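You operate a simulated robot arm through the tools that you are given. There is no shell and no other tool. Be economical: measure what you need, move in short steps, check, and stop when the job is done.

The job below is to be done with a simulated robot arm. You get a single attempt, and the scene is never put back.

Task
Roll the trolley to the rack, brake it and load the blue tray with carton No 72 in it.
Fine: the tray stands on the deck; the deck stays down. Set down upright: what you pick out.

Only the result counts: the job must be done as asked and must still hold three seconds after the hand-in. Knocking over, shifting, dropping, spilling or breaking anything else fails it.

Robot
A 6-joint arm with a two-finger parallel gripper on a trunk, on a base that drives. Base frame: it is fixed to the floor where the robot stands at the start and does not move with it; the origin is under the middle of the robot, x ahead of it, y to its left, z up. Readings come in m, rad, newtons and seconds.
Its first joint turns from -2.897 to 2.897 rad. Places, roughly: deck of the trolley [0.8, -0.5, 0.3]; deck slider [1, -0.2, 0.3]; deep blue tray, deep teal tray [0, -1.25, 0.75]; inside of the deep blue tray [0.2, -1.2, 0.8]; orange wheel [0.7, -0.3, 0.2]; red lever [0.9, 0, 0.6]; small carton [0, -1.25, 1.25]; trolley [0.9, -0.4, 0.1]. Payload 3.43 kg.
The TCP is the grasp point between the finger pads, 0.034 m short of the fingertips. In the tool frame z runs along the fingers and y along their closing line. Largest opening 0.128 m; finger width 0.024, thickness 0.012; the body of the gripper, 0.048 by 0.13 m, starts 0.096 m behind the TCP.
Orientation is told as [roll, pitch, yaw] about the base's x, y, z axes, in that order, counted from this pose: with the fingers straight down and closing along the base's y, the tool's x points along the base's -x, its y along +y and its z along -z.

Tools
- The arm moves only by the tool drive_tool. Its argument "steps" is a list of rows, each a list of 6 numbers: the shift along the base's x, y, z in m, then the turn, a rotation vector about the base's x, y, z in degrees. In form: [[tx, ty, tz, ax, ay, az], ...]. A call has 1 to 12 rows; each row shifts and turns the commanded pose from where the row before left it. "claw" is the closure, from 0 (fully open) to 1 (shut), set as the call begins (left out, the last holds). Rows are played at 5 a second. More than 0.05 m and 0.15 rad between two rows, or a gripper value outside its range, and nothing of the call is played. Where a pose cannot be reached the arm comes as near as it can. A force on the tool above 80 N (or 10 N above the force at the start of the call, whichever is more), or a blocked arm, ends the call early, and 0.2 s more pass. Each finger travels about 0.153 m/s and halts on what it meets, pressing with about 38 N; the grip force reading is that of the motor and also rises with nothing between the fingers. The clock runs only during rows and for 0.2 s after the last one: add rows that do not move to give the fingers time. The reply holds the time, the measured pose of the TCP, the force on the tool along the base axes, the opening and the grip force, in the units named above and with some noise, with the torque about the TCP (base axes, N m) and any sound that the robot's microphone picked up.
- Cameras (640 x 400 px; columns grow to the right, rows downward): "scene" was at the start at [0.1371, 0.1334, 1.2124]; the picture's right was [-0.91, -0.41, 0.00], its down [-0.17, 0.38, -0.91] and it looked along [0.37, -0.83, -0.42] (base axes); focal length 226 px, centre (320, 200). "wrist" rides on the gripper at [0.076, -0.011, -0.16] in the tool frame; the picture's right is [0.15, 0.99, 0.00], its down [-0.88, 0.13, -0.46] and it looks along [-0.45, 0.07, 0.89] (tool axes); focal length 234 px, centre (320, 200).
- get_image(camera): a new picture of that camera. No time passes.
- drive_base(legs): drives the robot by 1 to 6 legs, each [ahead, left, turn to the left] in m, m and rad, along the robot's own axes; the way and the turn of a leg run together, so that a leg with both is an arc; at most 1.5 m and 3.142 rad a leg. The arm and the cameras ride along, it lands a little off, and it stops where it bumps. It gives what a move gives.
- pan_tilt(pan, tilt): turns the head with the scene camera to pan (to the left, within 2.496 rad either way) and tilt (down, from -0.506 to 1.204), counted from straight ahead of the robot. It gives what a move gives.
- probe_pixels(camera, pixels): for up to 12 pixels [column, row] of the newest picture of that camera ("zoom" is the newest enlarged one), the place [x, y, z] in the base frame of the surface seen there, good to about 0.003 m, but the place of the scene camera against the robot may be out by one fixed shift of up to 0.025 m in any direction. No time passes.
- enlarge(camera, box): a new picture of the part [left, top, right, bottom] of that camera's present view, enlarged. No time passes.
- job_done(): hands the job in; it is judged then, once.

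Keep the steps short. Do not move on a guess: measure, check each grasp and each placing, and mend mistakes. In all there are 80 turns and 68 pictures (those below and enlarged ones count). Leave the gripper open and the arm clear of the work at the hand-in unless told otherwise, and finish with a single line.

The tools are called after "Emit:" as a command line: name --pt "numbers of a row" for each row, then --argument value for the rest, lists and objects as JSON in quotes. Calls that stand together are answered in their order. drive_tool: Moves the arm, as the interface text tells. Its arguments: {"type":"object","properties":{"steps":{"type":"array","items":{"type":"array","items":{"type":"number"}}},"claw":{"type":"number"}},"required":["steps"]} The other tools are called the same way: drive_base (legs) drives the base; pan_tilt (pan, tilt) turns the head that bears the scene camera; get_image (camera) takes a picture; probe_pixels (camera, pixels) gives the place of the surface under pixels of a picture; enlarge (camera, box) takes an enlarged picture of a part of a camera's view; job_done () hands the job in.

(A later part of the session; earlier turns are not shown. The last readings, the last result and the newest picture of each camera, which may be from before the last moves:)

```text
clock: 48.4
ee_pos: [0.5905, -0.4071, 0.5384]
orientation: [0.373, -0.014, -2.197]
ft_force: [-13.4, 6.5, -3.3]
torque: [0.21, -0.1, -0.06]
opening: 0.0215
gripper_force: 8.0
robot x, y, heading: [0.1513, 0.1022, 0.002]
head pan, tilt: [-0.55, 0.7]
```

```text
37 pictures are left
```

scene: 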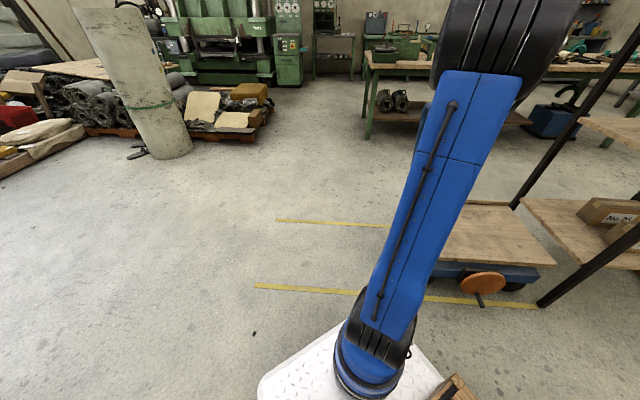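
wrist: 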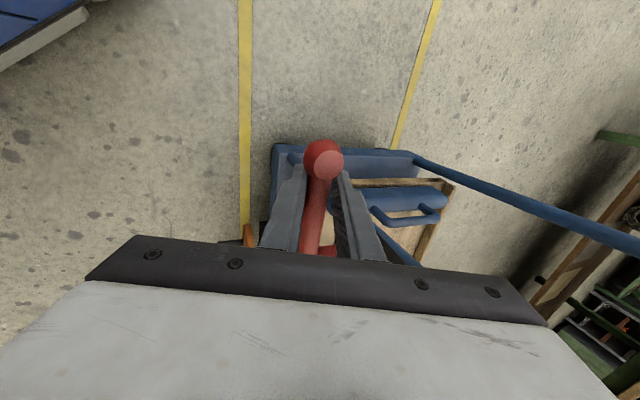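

The rod is held. I'll grip firmly and swing it up along its arc.

Emit:
drive_tool --pt "0 0 0 0 0 0" --pt "-0.0009 -0.0013 0.0152 0 0 0" --pt "-0.0028 -0.0038 0.0145 0 0 0" --pt "-0.0046 -0.0062 0.0132 0 0 0" --pt "-0.006 -0.0082 0.0113 0 0 0" --pt "-0.0073 -0.0099 0.009 0 0 0" --pt "-0.0068 -0.0093 0.0054 0 0 0" --pt "-0.0073 -0.0099 0.0033 0 0 0" --pt "0 0 0 0 0 0" --claw 1

Emit:
get_image --camera "wrist"

```text
clock: 49.5
ee_pos: [0.5769, -0.4183, 0.5829]
orientation: [0.366, -0.005, -2.198]
ft_force: [-1.8, -3.7, -5.0]
torque: [0.78, 0.99, -1.63]
opening: 0.0239
gripper_force: 44.9
robot x, y, heading: [0.1518, 0.1008, 0.005]
head pan, tilt: [-0.55, 0.7]
stopped in row 5: the force on the tool passed its limit at 84 N (the readings are from after the stop); the commanded pose is now the measured one
```

```text
36 pictures are left
```

wrist: 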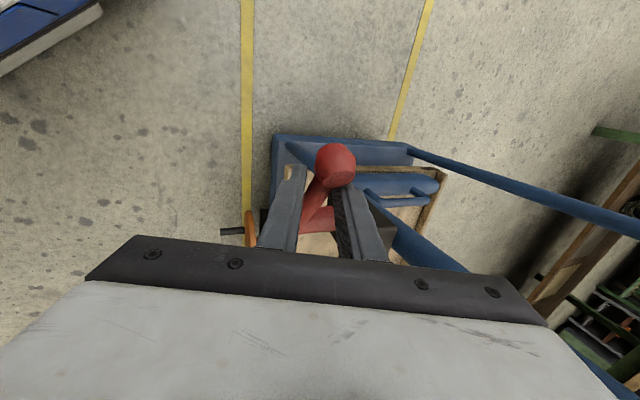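

The lever is about 40° up, and the tilted grip binds. I'll let go and see whether it holds its place.

Emit:
drive_tool --pt "0 0 0 0 0 0" --pt "0 0 0 0 0 0" --claw 0.6

Emit:
get_image --camera "wrist"

Emit:
probe_pixels --camera "wrist" --pixels '[[337, 160], [312, 205], [315, 225]]'

```text
clock: 50.1
ee_pos: [0.577, -0.4182, 0.5836]
orientation: [0.367, -0.004, -2.198]
ft_force: [-0.4, -0.1, 0.7]
torque: [0.01, -0.05, -0.02]
opening: 0.0514
gripper_force: 0.1
robot x, y, heading: [0.1505, 0.1013, 0.005]
head pan, tilt: [-0.55, 0.7]
```

```text
35 pictures are left
```

wrist: 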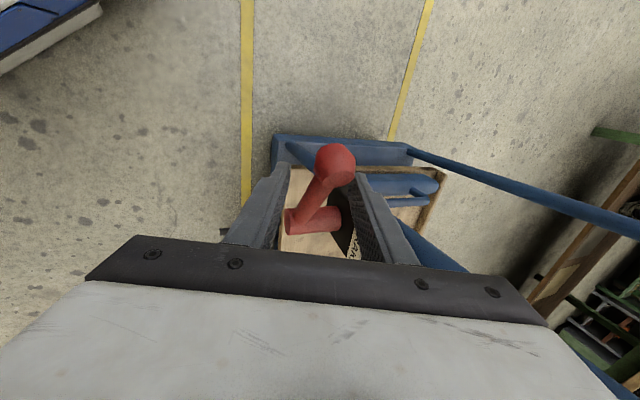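

```text
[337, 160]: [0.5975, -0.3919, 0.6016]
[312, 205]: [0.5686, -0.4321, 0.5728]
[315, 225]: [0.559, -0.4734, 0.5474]
```

The lever stays at about 35°. I'll hop over to its outer side, close the fingers and push it upright toward the rack, as in the first test.

Emit:
drive_tool --pt "0 0 0.045 0 0 0" --pt "0 0 0.055 0 0 0" --pt "0.02 0.0274 0 0 0 0" --pt "0.02 0.0274 0 0 0 0" --pt "0 0 0 0 0 0" --pt "0 0 0 0 0 0"

Emit:
drive_tool --pt "0 0 0.045 0 0 0" --pt "0 0 0.045 0 0 0" --pt "0.02 0.0274 0 0 0 0" --pt "0.02 0.0274 0 0 0 0" --pt "0 0 0 0 0 0" --pt "0 0 0 0 0 0" --claw 0.6

Emit:
drive_tool --pt "0 0 0 0 0 0" --pt "0 0 0 0 0 0" --pt "0 0 -0.04 0 0 0" --pt "0 0 -0.035 0 0 0" --pt "0 0 0 0 0 0" --claw 1

Emit:
get_image --camera "wrist"

```text
refused: row 2 steps farther than a row can; nothing moved
```

```text
clock: 51.5
ee_pos: [0.6175, -0.3629, 0.6722]
orientation: [0.366, -0.006, -2.197]
ft_force: [0.1, -0.1, -0.3]
torque: [0.0, 0.03, -0.01]
opening: 0.0512
gripper_force: 0.1
robot x, y, heading: [0.152, 0.1024, 0.01]
head pan, tilt: [-0.55, 0.7]
```

```text
clock: 52.7
ee_pos: [0.6177, -0.3621, 0.5974]
orientation: [0.366, -0.007, -2.196]
ft_force: [-0.1, -0.3, 0.6]
torque: [0.01, 0.04, 0.02]
opening: 0.0
gripper_force: 33.0
robot x, y, heading: [0.1526, 0.1009, 0.006]
head pan, tilt: [-0.55, 0.7]
```

```text
34 pictures are left
```

wrist: 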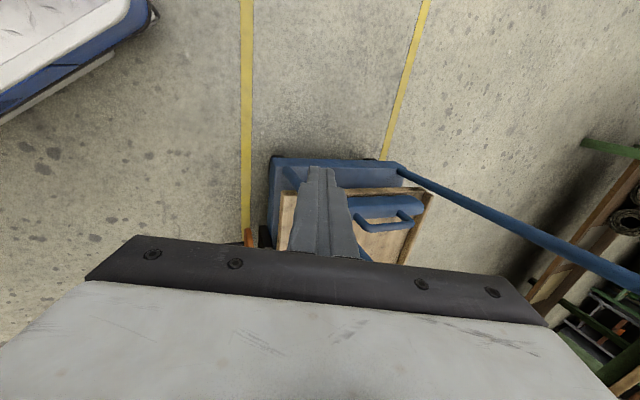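

The closed fingers are on the outer side, with the knob hidden just behind them. I'll push toward the rack in 1 cm rows.

Emit:
drive_tool --pt "-0.006 -0.008 0 0 0 0" --pt "-0.006 -0.008 0 0 0 0" --pt "-0.006 -0.008 0 0 0 0" --pt "-0.006 -0.008 0.004 0 0 0" --pt "-0.006 -0.008 0.004 0 0 0" --pt "-0.006 -0.008 0.004 0 0 0" --pt "-0.006 -0.008 0.004 0 0 0" --pt "-0.006 -0.008 0 0 0 0" --pt "-0.006 -0.008 0 0 0 0" --pt "-0.003 -0.004 0 0 0 0" --pt "-0.003 -0.004 0 0 0 0"

Emit:
enlarge --camera "scene" --box '[340, 140, 560, 300]'

```text
clock: 53.8
ee_pos: [0.595, -0.3952, 0.6035]
orientation: [0.367, -0.005, -2.191]
ft_force: [3.9, 7.5, 8.0]
torque: [-0.14, 0.09, 0.02]
opening: 0.0
gripper_force: 32.7
robot x, y, heading: [0.153, 0.0992, 0.007]
head pan, tilt: [-0.55, 0.7]
stopped in row 5: the force on the tool passed its limit at 95 N (the readings are from after the stop); the commanded pose is now the measured one
```

```text
2.50 times, centred on (450, 220) of scene
```

zoom: 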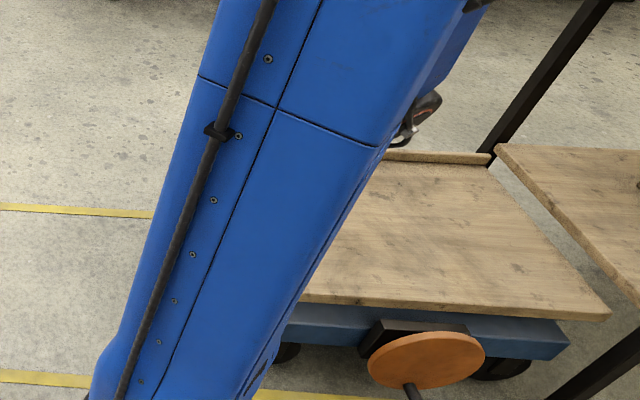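

The pushing jams at this shallow angle. The round knob can be gripped without binding, so I'll back off, rise, open, and look down at it.

Emit:
drive_tool --pt "0.012 0.016 0 0 0 0" --pt "0 0 0.045 0 0 0" --pt "0 0 0.045 0 0 0" --pt "0 0 0.02 0 0 0" --pt "-0.012 -0.016 0 0 0 0" --pt "0 0 0 0 0 0"

Emit:
drive_tool --pt "0 0 0 0 0 0" --pt "0 0 0 0 0 0" --claw 0.45

Emit:
get_image --camera "wrist"

```text
clock: 55.2
ee_pos: [0.5939, -0.3957, 0.7152]
orientation: [0.368, -0.005, -2.194]
ft_force: [0.5, 0.2, -0.4]
torque: [0.01, 0.04, 0.02]
opening: 0.0
gripper_force: 32.6
robot x, y, heading: [0.1489, 0.099, 0.007]
head pan, tilt: [-0.55, 0.7]
```

```text
clock: 55.8
ee_pos: [0.5936, -0.3947, 0.7149]
orientation: [0.368, -0.003, -2.196]
ft_force: [1.0, -0.1, 0.3]
torque: [0.02, 0.01, -0.01]
opening: 0.0703
gripper_force: 0.1
robot x, y, heading: [0.1506, 0.1046, 0.005]
head pan, tilt: [-0.55, 0.7]
```

```text
32 pictures are left
```

wrist: 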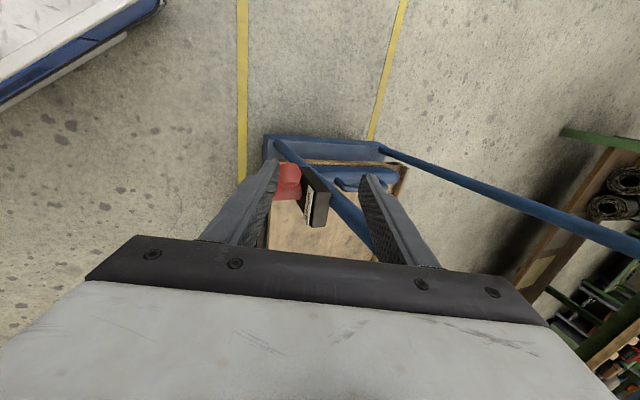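

The knob appears at (289,172), looking nearly upright. I'll probe and zoom.

Emit:
probe_pixels --camera "wrist" --pixels '[[289, 170], [285, 185], [290, 193], [280, 195]]'

Emit:
enlarge --camera "wrist" --box '[240, 130, 400, 230]'

```text
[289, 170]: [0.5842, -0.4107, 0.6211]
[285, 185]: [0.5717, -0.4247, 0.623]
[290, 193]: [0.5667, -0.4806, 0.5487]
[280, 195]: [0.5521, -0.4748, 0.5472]
```

```text
4.00 times, centred on (320, 180) of wrist
```

zoom: 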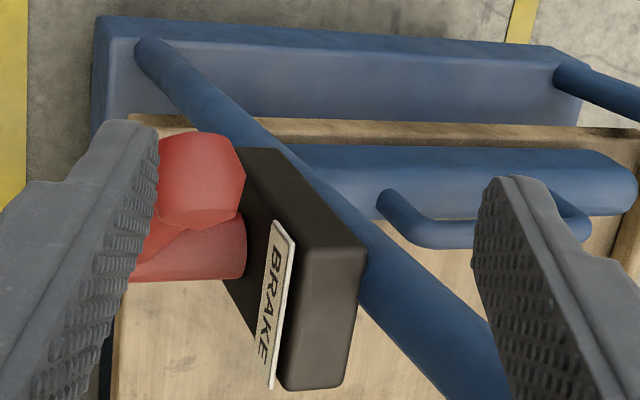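

The lever is at about 52°, so the push did move it. I'll push again with an upward component that follows the arc.

Emit:
drive_tool --pt "0.012 0.016 0 0 0 0" --pt "0 0 0 0 0 0" --pt "0 0 0 0 0 0" --pt "0 0 -0.045 0 0 0" --pt "0 0 -0.045 0 0 0" --pt "0 0 -0.012 0 0 0" --pt "0 0 0 0 0 0" --claw 1

Emit:
drive_tool --pt "-0.006 -0.008 0 0 0 0" --pt "-0.006 -0.008 0 0 0 0" --pt "-0.003 -0.004 0.004 0 0 0" --pt "-0.003 -0.004 0.004 0 0 0" --pt "-0.003 -0.004 0.003 0 0 0" --pt "-0.003 -0.004 0.003 0 0 0" --pt "-0.003 -0.004 0.002 0 0 0" --pt "-0.003 -0.004 0.002 0 0 0" --pt "-0.003 -0.004 0.002 0 0 0" --pt "-0.003 -0.004 0.001 0 0 0" --pt "-0.003 -0.004 0.001 0 0 0" --pt "-0.003 -0.004 0.0 0 0 0"

```text
clock: 57.4
ee_pos: [0.6058, -0.3808, 0.6125]
orientation: [0.366, -0.005, -2.194]
ft_force: [0.7, -0.4, 0.5]
torque: [0.01, 0.01, -0.02]
opening: 0.0
gripper_force: 32.9
robot x, y, heading: [0.1477, 0.103, 0.004]
head pan, tilt: [-0.55, 0.7]
```

```text
clock: 60.0
ee_pos: [0.5684, -0.433, 0.6353]
orientation: [0.366, -0.004, -2.19]
ft_force: [28.6, 36.9, 20.0]
torque: [-0.19, 0.05, 0.19]
opening: 0.0
gripper_force: 33.1
robot x, y, heading: [0.1501, 0.1003, 0.012]
head pan, tilt: [-0.55, 0.7]
```

The force is rising near the end position. I'll push a little further until it stops.

Emit:
drive_tool --pt "-0.003 -0.004 0 0 0 0" --pt "-0.003 -0.004 0 0 0 0" --pt "-0.003 -0.004 0 0 0 0"

Emit:
drive_tool --pt "0.012 0.016 0 0 0 0" --pt "0.006 0.008 0 0 0 0" --pt "0 0 0.045 0 0 0" --pt "0 0 0.045 0 0 0" --pt "0 0 0.045 0 0 0" --pt "0 0 0 0 0 0"

Emit:
get_image --camera "wrist"

```text
clock: 60.4
ee_pos: [0.5671, -0.4311, 0.6334]
orientation: [0.365, 0.003, -2.187]
ft_force: [18.0, 28.4, 10.7]
torque: [-0.11, 0.01, 0.09]
opening: 0.0
gripper_force: 33.2
robot x, y, heading: [0.1496, 0.1035, 0.007]
head pan, tilt: [-0.55, 0.7]
stopped in row 1: the force on the tool passed its limit at 87 N (the readings are from after the stop); the commanded pose is now the measured one
```

```text
clock: 61.8
ee_pos: [0.5824, -0.4103, 0.7707]
orientation: [0.365, -0.002, -2.189]
ft_force: [-0.3, 0.6, -0.7]
torque: [-0.04, -0.01, 0.02]
opening: 0.0
gripper_force: 32.3
robot x, y, heading: [0.1491, 0.1044, 0.006]
head pan, tilt: [-0.55, 0.7]
```

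```text
30 pictures are left
```

wrist: 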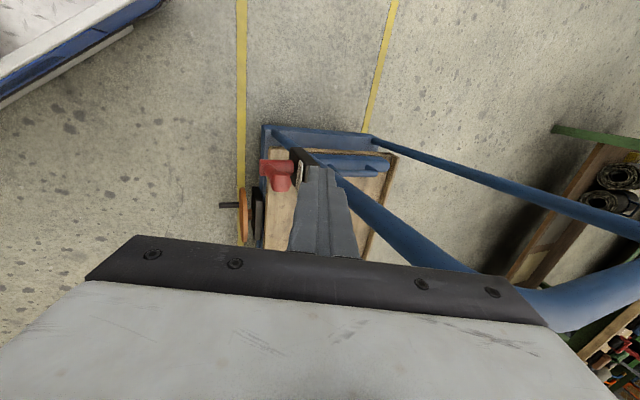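

Emit:
probe_pixels --camera "wrist" --pixels '[[280, 182], [287, 183], [268, 168], [290, 165], [278, 168]]'

Emit:
enlarge --camera "wrist" --box '[230, 140, 330, 210]'

```text
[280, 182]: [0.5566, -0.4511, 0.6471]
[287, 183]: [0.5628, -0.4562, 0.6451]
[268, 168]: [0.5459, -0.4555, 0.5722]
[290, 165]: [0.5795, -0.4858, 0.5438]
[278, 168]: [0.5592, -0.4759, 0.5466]
```

```text
5.71 times, centred on (280, 175) of wrist
```

zoom: 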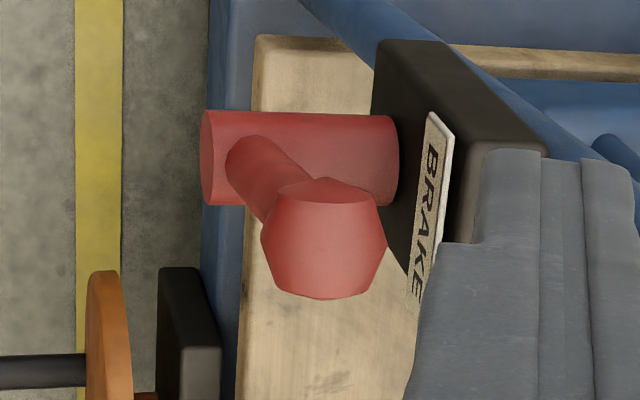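

The knob is back where it started, at z 0.647 and 0.034 along the lane, so the brake is set again. I'll retract the arm high and close before driving, then look around at the drive path.

Emit:
drive_tool --pt "0 0 0.048 0 0 0" --pt "0 0 0.048 0 0 0" --pt "0 0 0.048 0 0 0" --pt "0 0 0.048 0 0 0" --pt "0 0 0.048 0 0 0" --pt "-0.02 0.025 0.03 3.95 5.37 0" --pt "-0.02 0.025 0.03 3.95 5.37 0" --pt "-0.02 0.025 0 3.95 5.37 0" --pt "-0.03 0.035 0 0 0 0" --pt "-0.03 0.035 0 0 0 0" --pt "-0.03 0.035 0 0 0 0" --claw 0

Emit:
pan_tilt --pan -2.2 --tilt 0.6

Emit:
get_image --camera "scene"

```text
clock: 64.2
ee_pos: [0.4333, -0.2315, 1.0679]
orientation: [0.016, 0.006, -2.19]
ft_force: [-0.4, -0.3, 0.4]
torque: [0.04, 0.0, 0.0]
opening: 0.1279
gripper_force: 0.0
robot x, y, heading: [0.1508, 0.1024, 0.008]
head pan, tilt: [-0.55, 0.7]
```

```text
clock: 65.9
ee_pos: [0.4334, -0.2313, 1.0684]
orientation: [0.017, 0.006, -2.191]
ft_force: [1.4, 0.5, 0.1]
torque: [0.01, -0.02, 0.02]
opening: 0.1282
gripper_force: 0.0
robot x, y, heading: [0.1538, 0.1018, 0.009]
head pan, tilt: [-2.201, 0.6]
```

```text
28 pictures are left
```

scene: 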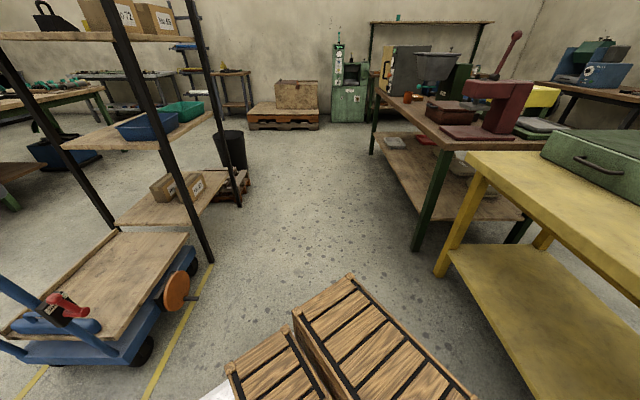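

Cartons "No 72" and "No 95" stand on the top board at (127,15) and (155,18). I'll zoom in there, and probe the corridor to the benches, my crates and the carton and tray corners.

Emit:
enlarge --camera "scene" --box '[60, 0, 240, 140]'

Emit:
probe_pixels --camera "scene" --pixels '[[418, 245], [440, 275], [350, 278], [470, 160], [300, 320], [230, 370], [372, 150], [240, 200], [212, 262], [355, 300], [400, 345], [320, 395]]'

Emit:
probe_pixels --camera "zoom" --pixels '[[155, 25], [215, 30], [175, 73], [205, 95], [250, 90], [285, 95], [185, 270], [275, 285], [290, 255], [335, 260], [150, 300], [400, 265]]'

```text
2.86 times, centred on (150, 70) of scene
```

zoom: 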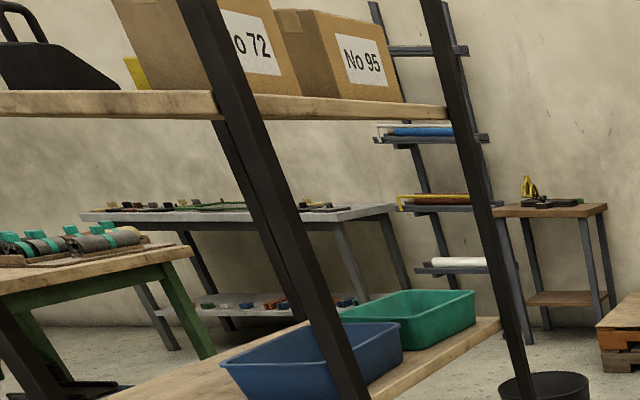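

```text
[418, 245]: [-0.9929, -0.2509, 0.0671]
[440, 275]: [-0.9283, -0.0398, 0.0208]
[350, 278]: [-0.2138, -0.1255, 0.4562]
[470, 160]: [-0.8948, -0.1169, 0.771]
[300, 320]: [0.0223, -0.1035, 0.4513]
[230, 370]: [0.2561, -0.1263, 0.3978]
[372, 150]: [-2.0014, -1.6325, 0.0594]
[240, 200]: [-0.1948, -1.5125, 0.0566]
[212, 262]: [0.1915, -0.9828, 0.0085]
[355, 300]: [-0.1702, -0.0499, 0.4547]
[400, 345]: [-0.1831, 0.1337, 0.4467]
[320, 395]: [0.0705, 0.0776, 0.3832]
```

```text
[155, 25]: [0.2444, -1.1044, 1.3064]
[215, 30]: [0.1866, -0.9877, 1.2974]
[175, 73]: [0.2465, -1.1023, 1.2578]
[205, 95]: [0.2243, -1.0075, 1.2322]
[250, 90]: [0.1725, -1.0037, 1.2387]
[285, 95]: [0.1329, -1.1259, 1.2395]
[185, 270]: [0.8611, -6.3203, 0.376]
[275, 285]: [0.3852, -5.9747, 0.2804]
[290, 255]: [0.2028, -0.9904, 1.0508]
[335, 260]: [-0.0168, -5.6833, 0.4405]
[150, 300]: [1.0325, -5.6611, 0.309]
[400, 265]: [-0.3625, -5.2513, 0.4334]
```

I'll turn left 0.93 rad so my side faces the rack, then back along it to about (-0.18,-0.80).

Emit:
drive_base --legs '[[0, 0, 0.93], [-0.92, -0.267, 0]]'

Emit:
pan_tilt --pan -1.6 --tilt 0.3

Emit:
get_image --camera "scene"

```text
clock: 73.3
ee_pos: [0.258, -0.7738, 1.0686]
orientation: [0.019, 0.004, -1.262]
ft_force: [0.7, 1.1, 0.7]
torque: [0.01, -0.01, 0.01]
opening: 0.128
gripper_force: 0.0
robot x, y, heading: [-0.1783, -0.7959, 0.936]
head pan, tilt: [-2.201, 0.6]
```

```text
clock: 74.3
ee_pos: [0.257, -0.7737, 1.0685]
orientation: [0.018, 0.004, -1.262]
ft_force: [-0.6, -0.3, -0.3]
torque: [0.05, 0.01, 0.01]
opening: 0.1281
gripper_force: 0.1
robot x, y, heading: [-0.1775, -0.7972, 0.937]
head pan, tilt: [-1.6, 0.3]
```

```text
26 pictures are left
```

scene: 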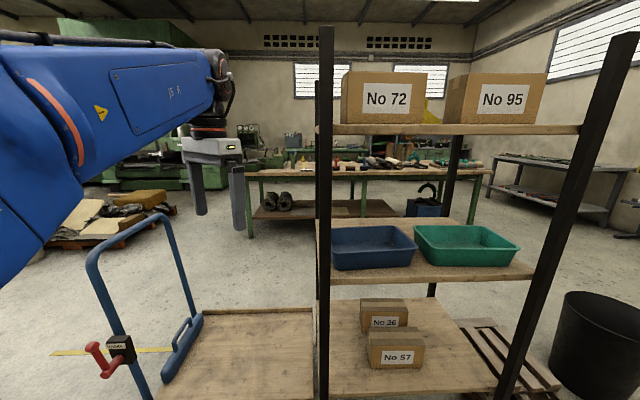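

This is a perfect view: No 72 is top left, and the blue tray is on the middle board. I'll probe the corners.

Emit:
probe_pixels --camera "scene" --pixels '[[346, 120], [420, 120], [346, 76], [422, 76], [372, 128], [450, 118], [385, 90], [428, 85], [342, 90]]'

Emit:
probe_pixels --camera "scene" --pixels '[[336, 247], [415, 247], [333, 228], [395, 227], [336, 268], [410, 264], [370, 240], [420, 250], [418, 228], [370, 279], [325, 220], [518, 250]]'

Emit:
enlarge --camera "scene" --box '[310, 60, 450, 140]'

Emit:
enlarge --camera "scene" --box '[310, 200, 450, 290]'

```text
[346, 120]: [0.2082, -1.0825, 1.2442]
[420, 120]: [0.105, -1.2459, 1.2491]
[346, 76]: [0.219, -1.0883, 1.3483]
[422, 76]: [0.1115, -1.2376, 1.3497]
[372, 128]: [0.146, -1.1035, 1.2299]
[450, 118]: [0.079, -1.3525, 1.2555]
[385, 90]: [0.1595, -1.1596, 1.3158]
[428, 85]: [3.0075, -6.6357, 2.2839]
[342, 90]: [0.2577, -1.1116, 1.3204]
```

```text
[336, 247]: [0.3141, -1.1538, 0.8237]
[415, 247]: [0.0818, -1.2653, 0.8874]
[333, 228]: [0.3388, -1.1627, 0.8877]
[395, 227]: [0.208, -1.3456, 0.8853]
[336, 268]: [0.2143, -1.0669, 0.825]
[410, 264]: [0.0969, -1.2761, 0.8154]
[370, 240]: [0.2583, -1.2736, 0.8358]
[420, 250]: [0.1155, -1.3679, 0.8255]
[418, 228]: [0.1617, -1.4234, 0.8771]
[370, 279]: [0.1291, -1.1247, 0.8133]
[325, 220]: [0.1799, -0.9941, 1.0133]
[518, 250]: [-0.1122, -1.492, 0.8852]
```

```text
4.57 times, centred on (380, 100) of scene
```

zoom: 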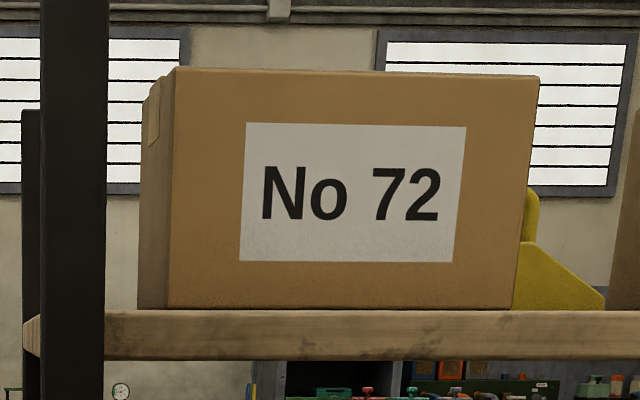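

```text
4.44 times, centred on (380, 245) of scene
```

zoom: 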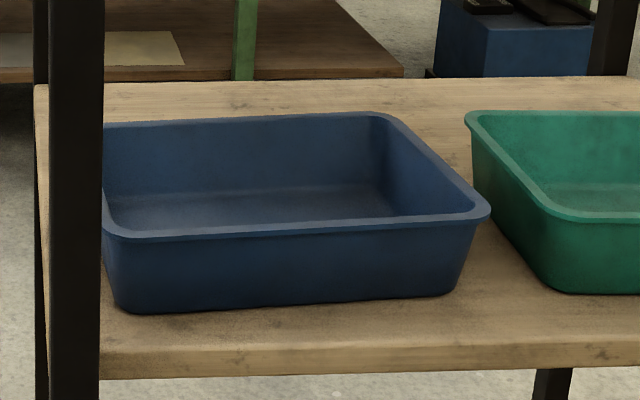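

The tray's near rim runs from about n 0.79 to 0.815, with its centre near u 0.845 (u along the lane, n across it) and its rim at z 0.887. The empty tray is light, so I'll put it on the deck first and then set the carton in it. First I'll drive 0.13 m away from the rack for arm room, swing the tool to face the tray side, and tilt it.

Emit:
drive_base --legs '[[0, 0.13, 0]]'

Emit:
drive_tool --pt "-0.0246 -0.0334 0 0 0 -7.7" --pt "-0.0246 -0.0334 0 0 0 -7.7" --pt "-0.0246 -0.0334 0 0 0 -7.7" --pt "-0.0246 -0.0334 0 0 0 -7.7" --pt "-0.0246 -0.0334 0 0 0 -7.7" --pt "-0.0246 -0.0334 0 0 0 -7.7" --pt "-0.0246 -0.0334 0 0 0 -7.7" --pt "-0.0246 -0.0334 -0.01 -3.95 -5.37 0" --pt "-0.0246 -0.0334 -0.01 -3.95 -5.37 0" --pt "0 0 -0.04 -3.95 -5.37 0" --pt "0 0 0 0 0 0" --claw 0.5

Emit:
get_image --camera "wrist"

```text
clock: 75.6
ee_pos: [0.1538, -0.6949, 1.0689]
orientation: [0.017, 0.007, -1.261]
ft_force: [-0.4, -1.0, 0.0]
torque: [-0.02, 0.01, -0.01]
opening: 0.1281
gripper_force: 0.0
robot x, y, heading: [-0.2858, -0.7219, 0.935]
head pan, tilt: [-1.6, 0.3]
```

```text
clock: 78.0
ee_pos: [-0.0676, -0.9977, 1.0077]
orientation: [0.365, 0.002, -2.201]
ft_force: [0.6, 0.6, 0.1]
torque: [0.01, -0.02, 0.02]
opening: 0.0641
gripper_force: 0.0
robot x, y, heading: [-0.2843, -0.7228, 0.936]
head pan, tilt: [-1.6, 0.3]
```

```text
23 pictures are left
```

wrist: 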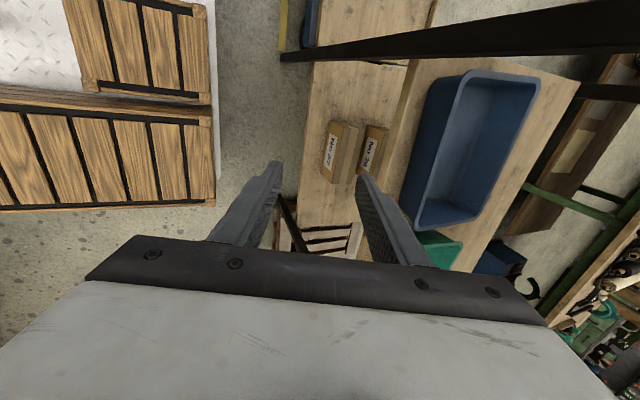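

The whole blue tray shows. I'll probe its rim corners, the inner floor and the post.

Emit:
probe_pixels --camera "wrist" --pixels '[[472, 74], [443, 140], [420, 215], [532, 80], [514, 145], [480, 225], [490, 140], [460, 195], [436, 185], [450, 110], [425, 150], [440, 240]]'

```text
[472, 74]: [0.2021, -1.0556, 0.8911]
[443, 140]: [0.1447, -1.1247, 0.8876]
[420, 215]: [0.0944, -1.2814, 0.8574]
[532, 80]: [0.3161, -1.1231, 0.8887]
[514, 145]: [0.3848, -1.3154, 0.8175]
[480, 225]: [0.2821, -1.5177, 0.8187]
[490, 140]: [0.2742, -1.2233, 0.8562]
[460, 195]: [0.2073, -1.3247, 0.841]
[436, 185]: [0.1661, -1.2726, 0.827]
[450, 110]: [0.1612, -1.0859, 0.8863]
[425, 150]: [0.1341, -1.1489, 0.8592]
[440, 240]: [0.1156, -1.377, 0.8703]
```

The rim's near wall mid is at about (0.138,-1.150), and the tray is turned about 8° from the rack. I'll turn the tool 8°, go in at z 0.935 under the top board, and look.

Emit:
drive_tool --pt "0 0 -0.037 0 0 8.3" --pt "0 0 -0.036 0 0 0" --pt "0.0343 -0.0254 0 0 0 0" --pt "0.0343 -0.0254 0 0 0 0" --pt "0.0343 -0.0254 0 0 0 0" --pt "0.0343 -0.0254 0 0 0 0" --pt "0.0343 -0.0254 0 0 0 0" --pt "0.0341 -0.0253 0 0 0 0" --pt "0 0 0 0 0 0"

Emit:
get_image --camera "wrist"

```text
clock: 80.0
ee_pos: [0.1374, -1.1479, 0.9361]
orientation: [0.367, 0.004, -2.057]
ft_force: [0.2, -0.7, -0.6]
torque: [0.01, 0.02, 0.0]
opening: 0.0641
gripper_force: 0.0
robot x, y, heading: [-0.2828, -0.7213, 0.932]
head pan, tilt: [-1.6, 0.3]
```

```text
22 pictures are left
```

wrist: 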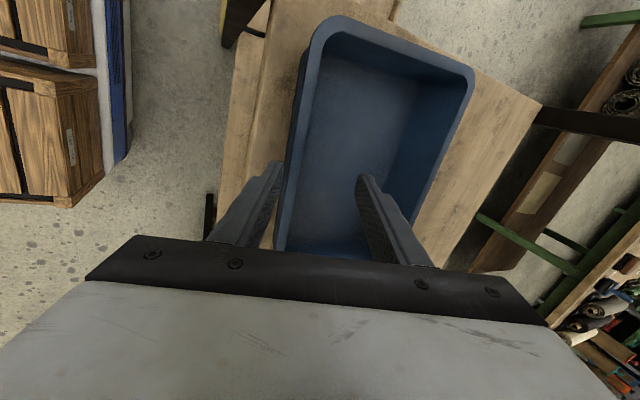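

I'll check the wall's direction and place against the fingers.

Emit:
probe_pixels --camera "wrist" --pixels '[[309, 60], [300, 100], [292, 145], [284, 195], [472, 90], [456, 135], [440, 178], [330, 20], [430, 55]]'

```text
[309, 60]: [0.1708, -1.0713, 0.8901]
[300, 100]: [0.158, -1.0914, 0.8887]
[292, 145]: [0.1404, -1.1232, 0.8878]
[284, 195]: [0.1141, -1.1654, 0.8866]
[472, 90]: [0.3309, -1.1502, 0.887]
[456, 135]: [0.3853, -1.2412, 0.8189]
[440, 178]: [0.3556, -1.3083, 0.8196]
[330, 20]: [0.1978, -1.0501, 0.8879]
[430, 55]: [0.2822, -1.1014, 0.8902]
```

The wall line is centred between the fingers. I'll trim the yaw by -3°, lower 7 cm and close on the wall.

Emit:
drive_tool --pt "-0.0026 -0.0043 0 0 0 -3" --pt "0 0 -0.035 0 0 0" --pt "0 0 -0.035 0 0 0" --pt "0 0 0 0 0 0"

Emit:
drive_tool --pt "0 0 0 0 0 0" --pt "0 0 0 0 0 0" --pt "0 0 0 0 0 0" --claw 1

Emit:
get_image --camera "wrist"

```text
clock: 81.0
ee_pos: [0.135, -1.1529, 0.8673]
orientation: [0.367, 0.003, -2.108]
ft_force: [-3.8, 7.5, 23.2]
torque: [0.65, 0.75, -0.16]
opening: 0.0631
gripper_force: 0.0
robot x, y, heading: [-0.2809, -0.7211, 0.939]
head pan, tilt: [-1.6, 0.3]
```

```text
clock: 81.8
ee_pos: [0.135, -1.1535, 0.8646]
orientation: [0.367, 0.005, -2.108]
ft_force: [0.8, 0.4, -1.9]
torque: [0.08, 0.14, -0.03]
opening: 0.0047
gripper_force: 37.7
robot x, y, heading: [-0.2828, -0.7234, 0.932]
head pan, tilt: [-1.6, 0.3]
```

```text
21 pictures are left
```

wrist: 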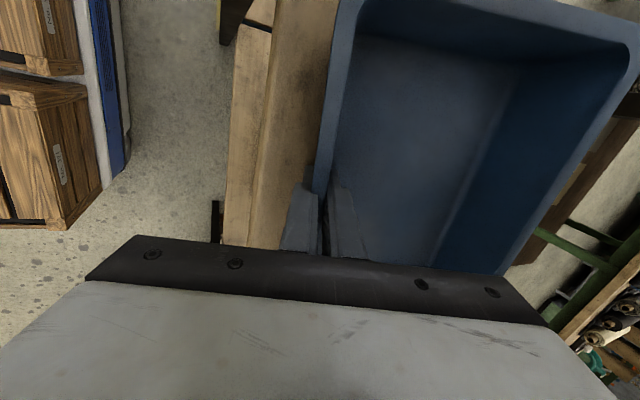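

The wall is pinched at 4.7 mm thickness. I'll lift 4 cm slowly and check.

Emit:
drive_tool --pt "0 0 0.01 0 0 0" --pt "0 0 0.01 0 0 0" --pt "0 0 0.01 0 0 0" --pt "0 0 0.01 0 0 0" --pt "0 0 0 0 0 0"

Emit:
get_image --camera "scene"

```text
clock: 83.0
ee_pos: [0.1345, -1.1538, 0.9057]
orientation: [0.368, 0.006, -2.108]
ft_force: [0.1, 0.6, -2.4]
torque: [0.08, 0.13, 0.0]
opening: 0.0048
gripper_force: 37.6
robot x, y, heading: [-0.2797, -0.7222, 0.934]
head pan, tilt: [-1.6, 0.3]
```

```text
20 pictures are left
```

scene: 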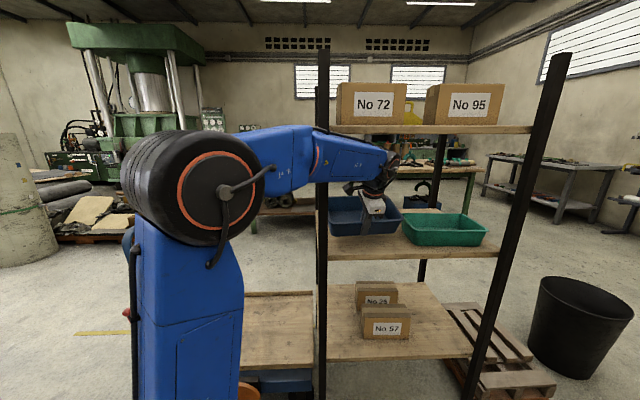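

The tray is lifted and weighs about 0.2 kg. I'll shift it 2 cm away from the post, pull it out 15 cm, then drive left to clear the posts.

Emit:
drive_tool --pt "-0.006 -0.008 0.003 0 0 0" --pt "-0.006 -0.008 0.003 0 0 0" --pt "-0.0201 0.0148 0 0 0 0" --pt "-0.0201 0.0148 0 0 0 0" --pt "-0.0201 0.0148 0 0 0 0" --pt "-0.0201 0.0148 0 0 0 0" --pt "-0.0201 0.0148 0 0 0 0" --pt "-0.0201 0.0148 0 0 0 0" --pt "0 0 0 0 0 0"

Emit:
drive_base --legs '[[0, 0.15, 0]]'

Emit:
get_image --camera "scene"

```text
clock: 85.0
ee_pos: [0.0024, -1.0801, 0.9115]
orientation: [0.366, 0.005, -2.109]
ft_force: [-0.2, 0.3, -2.2]
torque: [0.13, 0.16, -0.02]
opening: 0.0045
gripper_force: 38.0
robot x, y, heading: [-0.2841, -0.7255, 0.936]
head pan, tilt: [-1.6, 0.3]
```

```text
clock: 86.3
ee_pos: [-0.1183, -0.9901, 0.9107]
orientation: [0.368, 0.004, -2.107]
ft_force: [0.1, 0.1, -2.4]
torque: [0.12, 0.15, 0.0]
opening: 0.0048
gripper_force: 37.9
robot x, y, heading: [-0.403, -0.6338, 0.938]
head pan, tilt: [-1.6, 0.3]
```

```text
19 pictures are left
```

scene: 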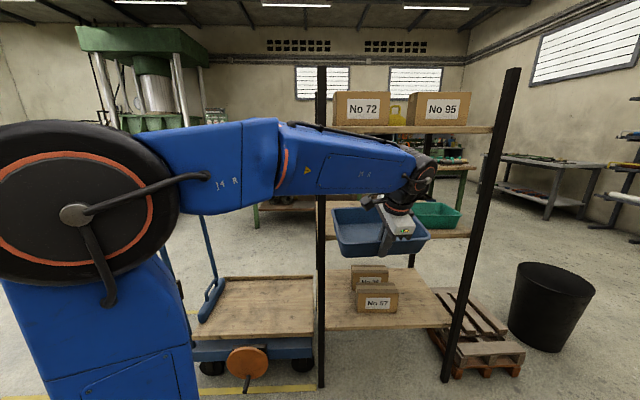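

The tray is clear of the posts with about 5 cm to spare. I'll drive ahead 0.43 m to come level with the deck, then right 0.2 m.

Emit:
drive_base --legs '[[0.43, 0, 0]]'

Emit:
drive_base --legs '[[0, -0.2, 0]]'

Emit:
get_image --camera "wrist"

```text
clock: 89.0
ee_pos: [0.1373, -0.6444, 0.9108]
orientation: [0.369, 0.006, -2.104]
ft_force: [-1.0, -0.2, -2.7]
torque: [0.1, 0.13, -0.04]
opening: 0.0049
gripper_force: 37.7
robot x, y, heading: [-0.1535, -0.2886, 0.943]
head pan, tilt: [-1.6, 0.3]
```

```text
clock: 90.6
ee_pos: [0.2973, -0.763, 0.9105]
orientation: [0.366, 0.005, -2.104]
ft_force: [0.0, -0.5, -2.3]
torque: [0.09, 0.17, -0.01]
opening: 0.0046
gripper_force: 37.9
robot x, y, heading: [0.0096, -0.4075, 0.937]
head pan, tilt: [-1.6, 0.3]
```

```text
18 pictures are left
```

wrist: 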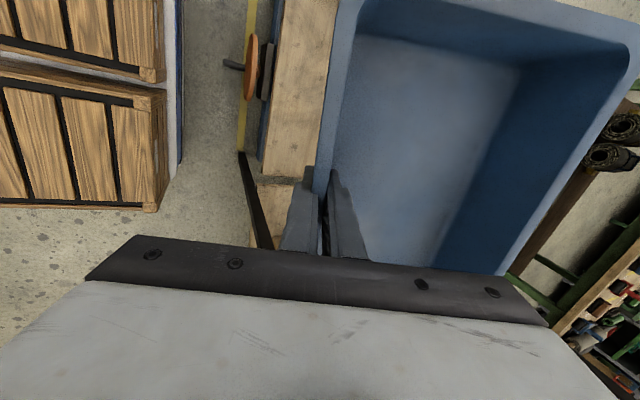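

The TCP is at u 0.439, n 0.691. I'll move 0.175 m in over the deck, then down to near it.

Emit:
drive_tool --pt "0.0353 -0.0259 0 0 0 0" --pt "0.0353 -0.0259 0 0 0 0" --pt "0.0353 -0.0259 0 0 0 0" --pt "0.0353 -0.0259 0 0 0 0" --pt "0 0 -0.04 0 0 0" --pt "0 0 -0.045 0 0 0" --pt "0 0 -0.045 0 0 0" --pt "0 0 -0.045 0 0 0" --pt "0 0 -0.045 0 0 0" --pt "0 0 -0.045 0 0 0" --pt "0 0 -0.045 0 0 0" --pt "0 0 0 0 0 0"

Emit:
drive_tool --pt "0 0 -0.045 0 0 0" --pt "0 0 -0.045 0 0 0" --pt "0 0 -0.045 0 0 0" --pt "0 0 -0.04 0 0 0" --pt "0 0 -0.03 0 0 0" --pt "0 0 -0.02 0 0 0" --pt "0 0 0 0 0 0"

Emit:
pan_tilt --pan -1.5 --tilt 0.75

Emit:
get_image --camera "scene"

```text
clock: 93.2
ee_pos: [0.4391, -0.8676, 0.5995]
orientation: [0.366, 0.005, -2.105]
ft_force: [0.6, -0.5, -3.3]
torque: [0.14, 0.16, 0.0]
opening: 0.0049
gripper_force: 37.4
robot x, y, heading: [0.0118, -0.4044, 0.937]
head pan, tilt: [-1.6, 0.3]
```

```text
clock: 94.8
ee_pos: [0.4376, -0.8669, 0.377]
orientation: [0.366, 0.003, -2.104]
ft_force: [-0.6, 0.5, -2.1]
torque: [0.09, 0.11, 0.01]
opening: 0.0045
gripper_force: 38.1
robot x, y, heading: [0.0141, -0.4055, 0.94]
head pan, tilt: [-1.6, 0.3]
```

```text
clock: 95.7
ee_pos: [0.4376, -0.867, 0.377]
orientation: [0.367, 0.005, -2.104]
ft_force: [0.7, 0.4, -2.7]
torque: [0.12, 0.13, 0.01]
opening: 0.0048
gripper_force: 38.3
robot x, y, heading: [0.0094, -0.4051, 0.939]
head pan, tilt: [-1.499, 0.75]
```

```text
17 pictures are left
```

scene: 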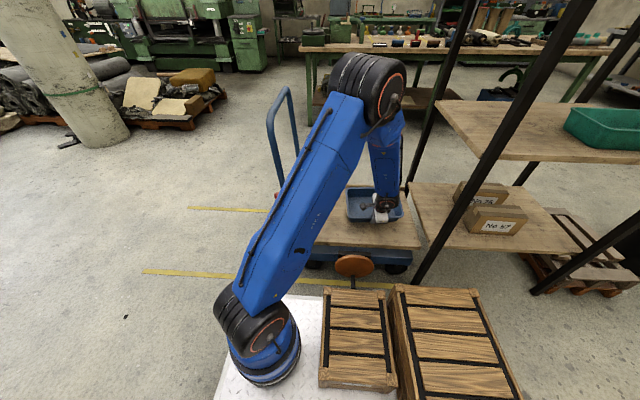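

The tray hovers just over the deck. I'll lower the last 3 cm slowly while watching the force.

Emit:
drive_tool --pt "0 0 -0.01 0 0 0" --pt "0 0 -0.008 0 0 0" --pt "0 0 -0.006 0 0 0" --pt "0 0 -0.004 0 0 0" --pt "0 0 -0.003 0 0 0" --pt "0 0 0 0 0 0"

```text
clock: 97.1
ee_pos: [0.439, -0.8667, 0.3445]
orientation: [0.367, 0.004, -2.106]
ft_force: [-0.2, 0.3, -2.0]
torque: [0.09, 0.14, 0.01]
opening: 0.0047
gripper_force: 37.9
robot x, y, heading: [0.0145, -0.4081, 0.941]
head pan, tilt: [-1.499, 0.75]
```

It's still hanging at -2 N, so I'll continue in 2 mm steps.

Emit:
drive_tool --pt "0 0 -0.002 0 0 0" --pt "0 0 -0.002 0 0 0" --pt "0 0 -0.002 0 0 0" --pt "0 0 0 0 0 0"

Emit:
get_image --camera "wrist"

Emit:
probe_pixels --camera "wrist" --pixels '[[290, 100], [342, 100], [450, 30], [600, 100], [400, 120], [560, 160], [250, 200]]'

```text
clock: 98.1
ee_pos: [0.4396, -0.8672, 0.3397]
orientation: [0.368, 0.003, -2.105]
ft_force: [0.2, 0.2, 40.3]
torque: [-0.19, -0.32, -0.02]
opening: 0.0048
gripper_force: 38.4
robot x, y, heading: [0.0104, -0.4034, 0.937]
head pan, tilt: [-1.499, 0.75]
```

```text
16 pictures are left
```

wrist: 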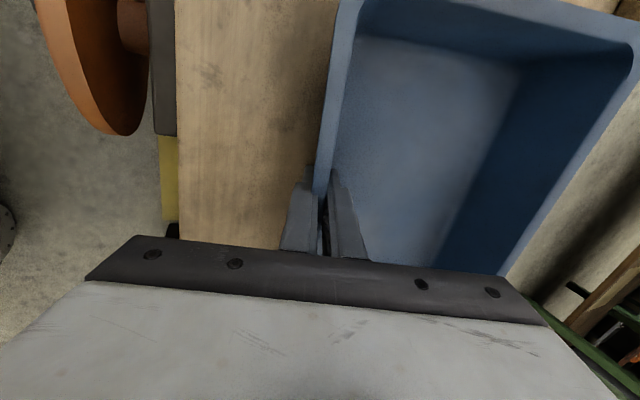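

```text
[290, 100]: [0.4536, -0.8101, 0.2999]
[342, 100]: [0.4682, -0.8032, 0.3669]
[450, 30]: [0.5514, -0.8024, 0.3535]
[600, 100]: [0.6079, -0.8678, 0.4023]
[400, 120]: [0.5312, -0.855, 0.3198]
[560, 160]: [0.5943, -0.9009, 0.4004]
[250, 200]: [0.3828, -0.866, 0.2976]
```

The tray touched with its far side about 3 cm high, so it is tilted in the grip. I'll raise 5 mm, level it by turning the tool back 12°, then set it down.

Emit:
drive_tool --pt "0 0 0.006 0 0 0" --pt "0 0 0 3.05 5.15 0" --pt "0 0 0 3.05 5.15 0" --pt "0 0 0 0 0 0"

Emit:
get_image --camera "wrist"

Emit:
probe_pixels --camera "wrist" --pixels '[[342, 100], [600, 100], [560, 160], [330, 150], [400, 120], [450, 180]]'

```text
clock: 99.1
ee_pos: [0.4384, -0.8671, 0.3448]
orientation: [0.158, 0.004, -2.106]
ft_force: [0.3, -0.2, -2.3]
torque: [0.09, 0.16, -0.02]
opening: 0.0047
gripper_force: 38.2
robot x, y, heading: [0.0112, -0.4049, 0.933]
head pan, tilt: [-1.499, 0.75]
```

```text
15 pictures are left
```

wrist: 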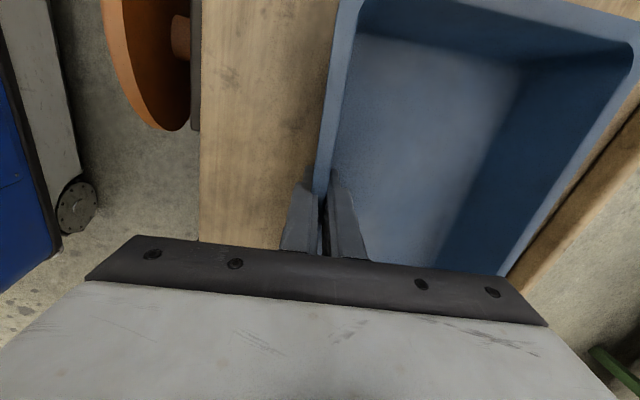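

```text
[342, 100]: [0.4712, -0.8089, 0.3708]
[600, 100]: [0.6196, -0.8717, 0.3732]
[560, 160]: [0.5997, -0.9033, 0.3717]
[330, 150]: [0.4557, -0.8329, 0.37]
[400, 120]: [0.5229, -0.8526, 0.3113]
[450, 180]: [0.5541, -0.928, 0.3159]
```

The tray is level, with its rim at 0.371. I'll lower 2 mm and release.

Emit:
drive_tool --pt "0 0 -0.0015 0 0 0" --pt "0 0 -0.001 0 0 0" --pt "0 0 0 0 0 0"

Emit:
drive_tool --pt "0 0 0 0 0 0" --pt "0 0 0 0 0 0" --pt "0 0 0.03 0 0 0" --pt "0 0 0.045 0 0 0" --pt "0 0 0.045 0 0 0" --pt "0 0 0.045 0 0 0" --pt "0 0 0.045 0 0 0" --pt "0 0 0.045 0 0 0" --pt "0 0 0.045 0 0 0" --pt "0 0 0.045 0 0 0" --pt "0 0 0.045 0 0 0" --pt "0 0 0 0 0 0" --claw 0.65

Emit:
get_image --camera "wrist"

```text
clock: 99.9
ee_pos: [0.4388, -0.8676, 0.3426]
orientation: [0.157, 0.003, -2.107]
ft_force: [0.3, 3.4, 5.8]
torque: [-0.74, 0.71, -0.21]
opening: 0.0044
gripper_force: 38.3
robot x, y, heading: [0.0108, -0.4055, 0.935]
head pan, tilt: [-1.499, 0.75]
```

```text
clock: 102.5
ee_pos: [0.4384, -0.8675, 0.7315]
orientation: [0.157, 0.007, -2.106]
ft_force: [-0.5, 0.0, 0.9]
torque: [-0.01, 0.02, 0.01]
opening: 0.0448
gripper_force: 0.0
robot x, y, heading: [0.0082, -0.4037, 0.941]
head pan, tilt: [-1.499, 0.75]
```

```text
14 pictures are left
```

wrist: 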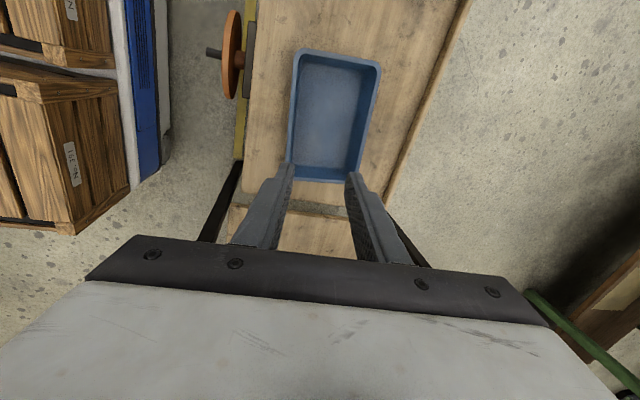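

The tray stands flat on the deck. I'll probe its rim and inner floor corners for the carton's place.

Emit:
probe_pixels --camera "wrist" --pixels '[[298, 52], [378, 66], [288, 165], [360, 178], [310, 70], [360, 78], [297, 158], [345, 165], [330, 120]]'

```text
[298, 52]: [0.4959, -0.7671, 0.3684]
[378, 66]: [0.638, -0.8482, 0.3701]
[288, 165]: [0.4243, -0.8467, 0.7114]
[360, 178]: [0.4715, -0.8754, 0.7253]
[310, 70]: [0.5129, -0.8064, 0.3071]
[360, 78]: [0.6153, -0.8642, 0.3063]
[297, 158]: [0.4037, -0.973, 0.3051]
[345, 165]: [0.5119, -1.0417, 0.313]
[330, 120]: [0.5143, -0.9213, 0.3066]
```

The tray's inner floor is about 0.20 × 0.12, centred at (0.511,-0.921), with its long axis along (-0.51,-0.86). Next is the carton on the top board. I'll level the tool and raise it to 1.45 m to see whether that height is reachable, while retracting.

Emit:
drive_tool --pt "0 0 0.045 2.3 3.87 0" --pt "0 0 0.045 2.3 3.87 0" --pt "0 0 0.045 0 0 0" --pt "0 0 0.045 0 0 0" --pt "0 0 0.045 0 0 0" --pt "-0.02 0.015 0.04 0 0 0" --pt "-0.02 0.015 0.04 0 0 0" --pt "-0.02 0.015 0.04 0 0 0" --pt "-0.02 0.015 0.04 0 0 0" --pt "0 0 0.045 0 0 0" --pt "0 0 0.045 0 0 0" --pt "0 0 0.045 0 0 0" --claw 0

Emit:
drive_tool --pt "0 0 0.045 0 0 0" --pt "0 0 0.045 0 0 0" --pt "0 0 0.045 0 0 0" --pt "0 0 0.045 0 0 0" --pt "0 0 0.03 0 0 0" --pt "0 0 0 0 0 0"

```text
clock: 105.1
ee_pos: [0.3551, -0.7888, 1.152]
orientation: [0.003, 0.001, -2.105]
ft_force: [-0.4, -0.1, -0.3]
torque: [0.05, 0.02, 0.01]
opening: 0.1281
gripper_force: 0.1
out of reach, approached as far as the arm can: row 10, 11, 12
robot x, y, heading: [0.0093, -0.4067, 0.939]
head pan, tilt: [-1.499, 0.75]
```

```text
clock: 106.5
ee_pos: [0.3528, -0.7743, 1.1549]
orientation: [0.002, 0.001, -2.107]
ft_force: [1.2, -0.6, -0.3]
torque: [0.0, 0.01, 0.01]
opening: 0.1281
gripper_force: 0.1
out of reach, approached as far as the arm can: row 1, 2, 3, 4, 5
robot x, y, heading: [0.0092, -0.4066, 0.936]
head pan, tilt: [-1.499, 0.75]
```

A vertical tool tops out at z≈1.155 there, so the top board needs a nearly level tool. I'll point it along the lane into the carton's end from the deck side, with fingers on its two long sides and the camera up. First I'll bring the commanded pose back down and turn the tool half around.

Emit:
drive_tool --pt "0 0 -0.049 0 0 0" --pt "0 0 -0.049 0 0 0" --pt "0 0 -0.049 0 0 0" --pt "0 0 -0.049 0 0 0" --pt "0 0 -0.049 0 0 0" --pt "0 0 -0.049 0 0 8.4" --pt "0 0 -0.049 0 0 8.4" --pt "0 0 -0.049 0 0 8.4" --pt "0 0 0 0 0 8.4" --pt "0 0 0 0 0 8.4" --pt "0 0 0 0 0 8.4" --pt "0 0 0 0 0 8.4"

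Emit:
drive_base --legs '[[-0.127, -0.09, 0]]'

```text
clock: 109.1
ee_pos: [0.3514, -0.7758, 0.7619]
orientation: [0.0, 0.005, -1.079]
ft_force: [0.3, -0.8, 0.7]
torque: [0.0, 0.0, -0.02]
opening: 0.1276
gripper_force: 0.1
robot x, y, heading: [0.0119, -0.4074, 0.94]
head pan, tilt: [-1.499, 0.75]
```

```text
clock: 110.5
ee_pos: [0.3475, -0.9314, 0.7626]
orientation: [-0.001, 0.004, -1.083]
ft_force: [1.0, -0.1, 0.6]
torque: [0.02, 0.02, -0.02]
opening: 0.128
gripper_force: 0.0
robot x, y, heading: [0.0089, -0.5616, 0.936]
head pan, tilt: [-1.499, 0.75]
```

I'll raise away from the rack and finish the half turn.

Emit:
drive_tool --pt "0.015 0.02 0.03 0 0 0" --pt "0.015 0.02 0.03 0 0 8.4" --pt "0.015 0.02 0.03 0 0 8.4" --pt "0.015 0.02 0.03 0 0 8.4" --pt "0 0 0.03 0 0 8.4" --pt "0 0 0.03 0 0 8.4" --pt "0 0 0.03 0 0 8.4" --pt "0 0 0.03 0 0 8.4" --pt "0 0 0 0 0 8.4" --pt "0 0 0 0 0 8.4" --pt "0 0 0 0 0 8.4" --pt "0 0 0 0 0 8.4"

Emit:
drive_tool --pt "0 0 0 0 0 8.4" --pt "0 0 0 0 0 8.4" --pt "0 0 0 0 0 8.4" --pt "0 0 0 -6.77 4.97 0" --pt "0 0 0 -6.77 4.97 0" --pt "0 0 0 -6.77 4.97 0" --pt "0 0 0 -6.77 4.97 0" --pt "0 0 0 -6.77 4.97 0" --pt "0 0 0 -6.77 4.97 0" --pt "0 0 0 -6.77 4.97 0" --pt "0 0 0 -6.77 4.97 0" --pt "0 0 0 0 0 0"

Emit:
pan_tilt --pan -1.6 --tilt 0.3

Emit:
get_image --camera "scene"

```text
clock: 113.1
ee_pos: [0.4086, -0.8506, 1.0022]
orientation: [0.001, 0.005, 0.532]
ft_force: [0.4, -1.1, 0.0]
torque: [-0.01, -0.02, -0.01]
opening: 0.1283
gripper_force: 0.1
robot x, y, heading: [0.0121, -0.5629, 0.933]
head pan, tilt: [-1.499, 0.75]
```

```text
clock: 115.7
ee_pos: [0.4081, -0.8518, 1.0027]
orientation: [0.079, 1.178, 1.022]
ft_force: [0.4, -0.4, -0.3]
torque: [0.0, 0.0, 0.0]
opening: 0.1281
gripper_force: 0.1
robot x, y, heading: [0.0068, -0.5631, 0.937]
head pan, tilt: [-1.499, 0.75]
```

```text
clock: 116.6
ee_pos: [0.4091, -0.8506, 1.0026]
orientation: [0.079, 1.175, 1.023]
ft_force: [0.4, -0.4, -0.2]
torque: [-0.01, 0.01, -0.06]
opening: 0.128
gripper_force: 0.0
robot x, y, heading: [0.0077, -0.5613, 0.938]
head pan, tilt: [-1.6, 0.3]
```

```text
13 pictures are left
```

scene: 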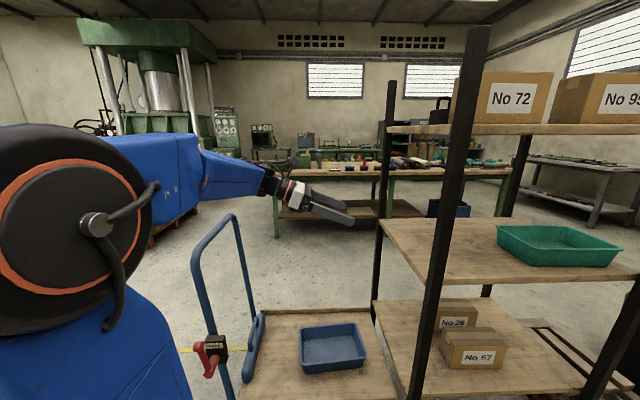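

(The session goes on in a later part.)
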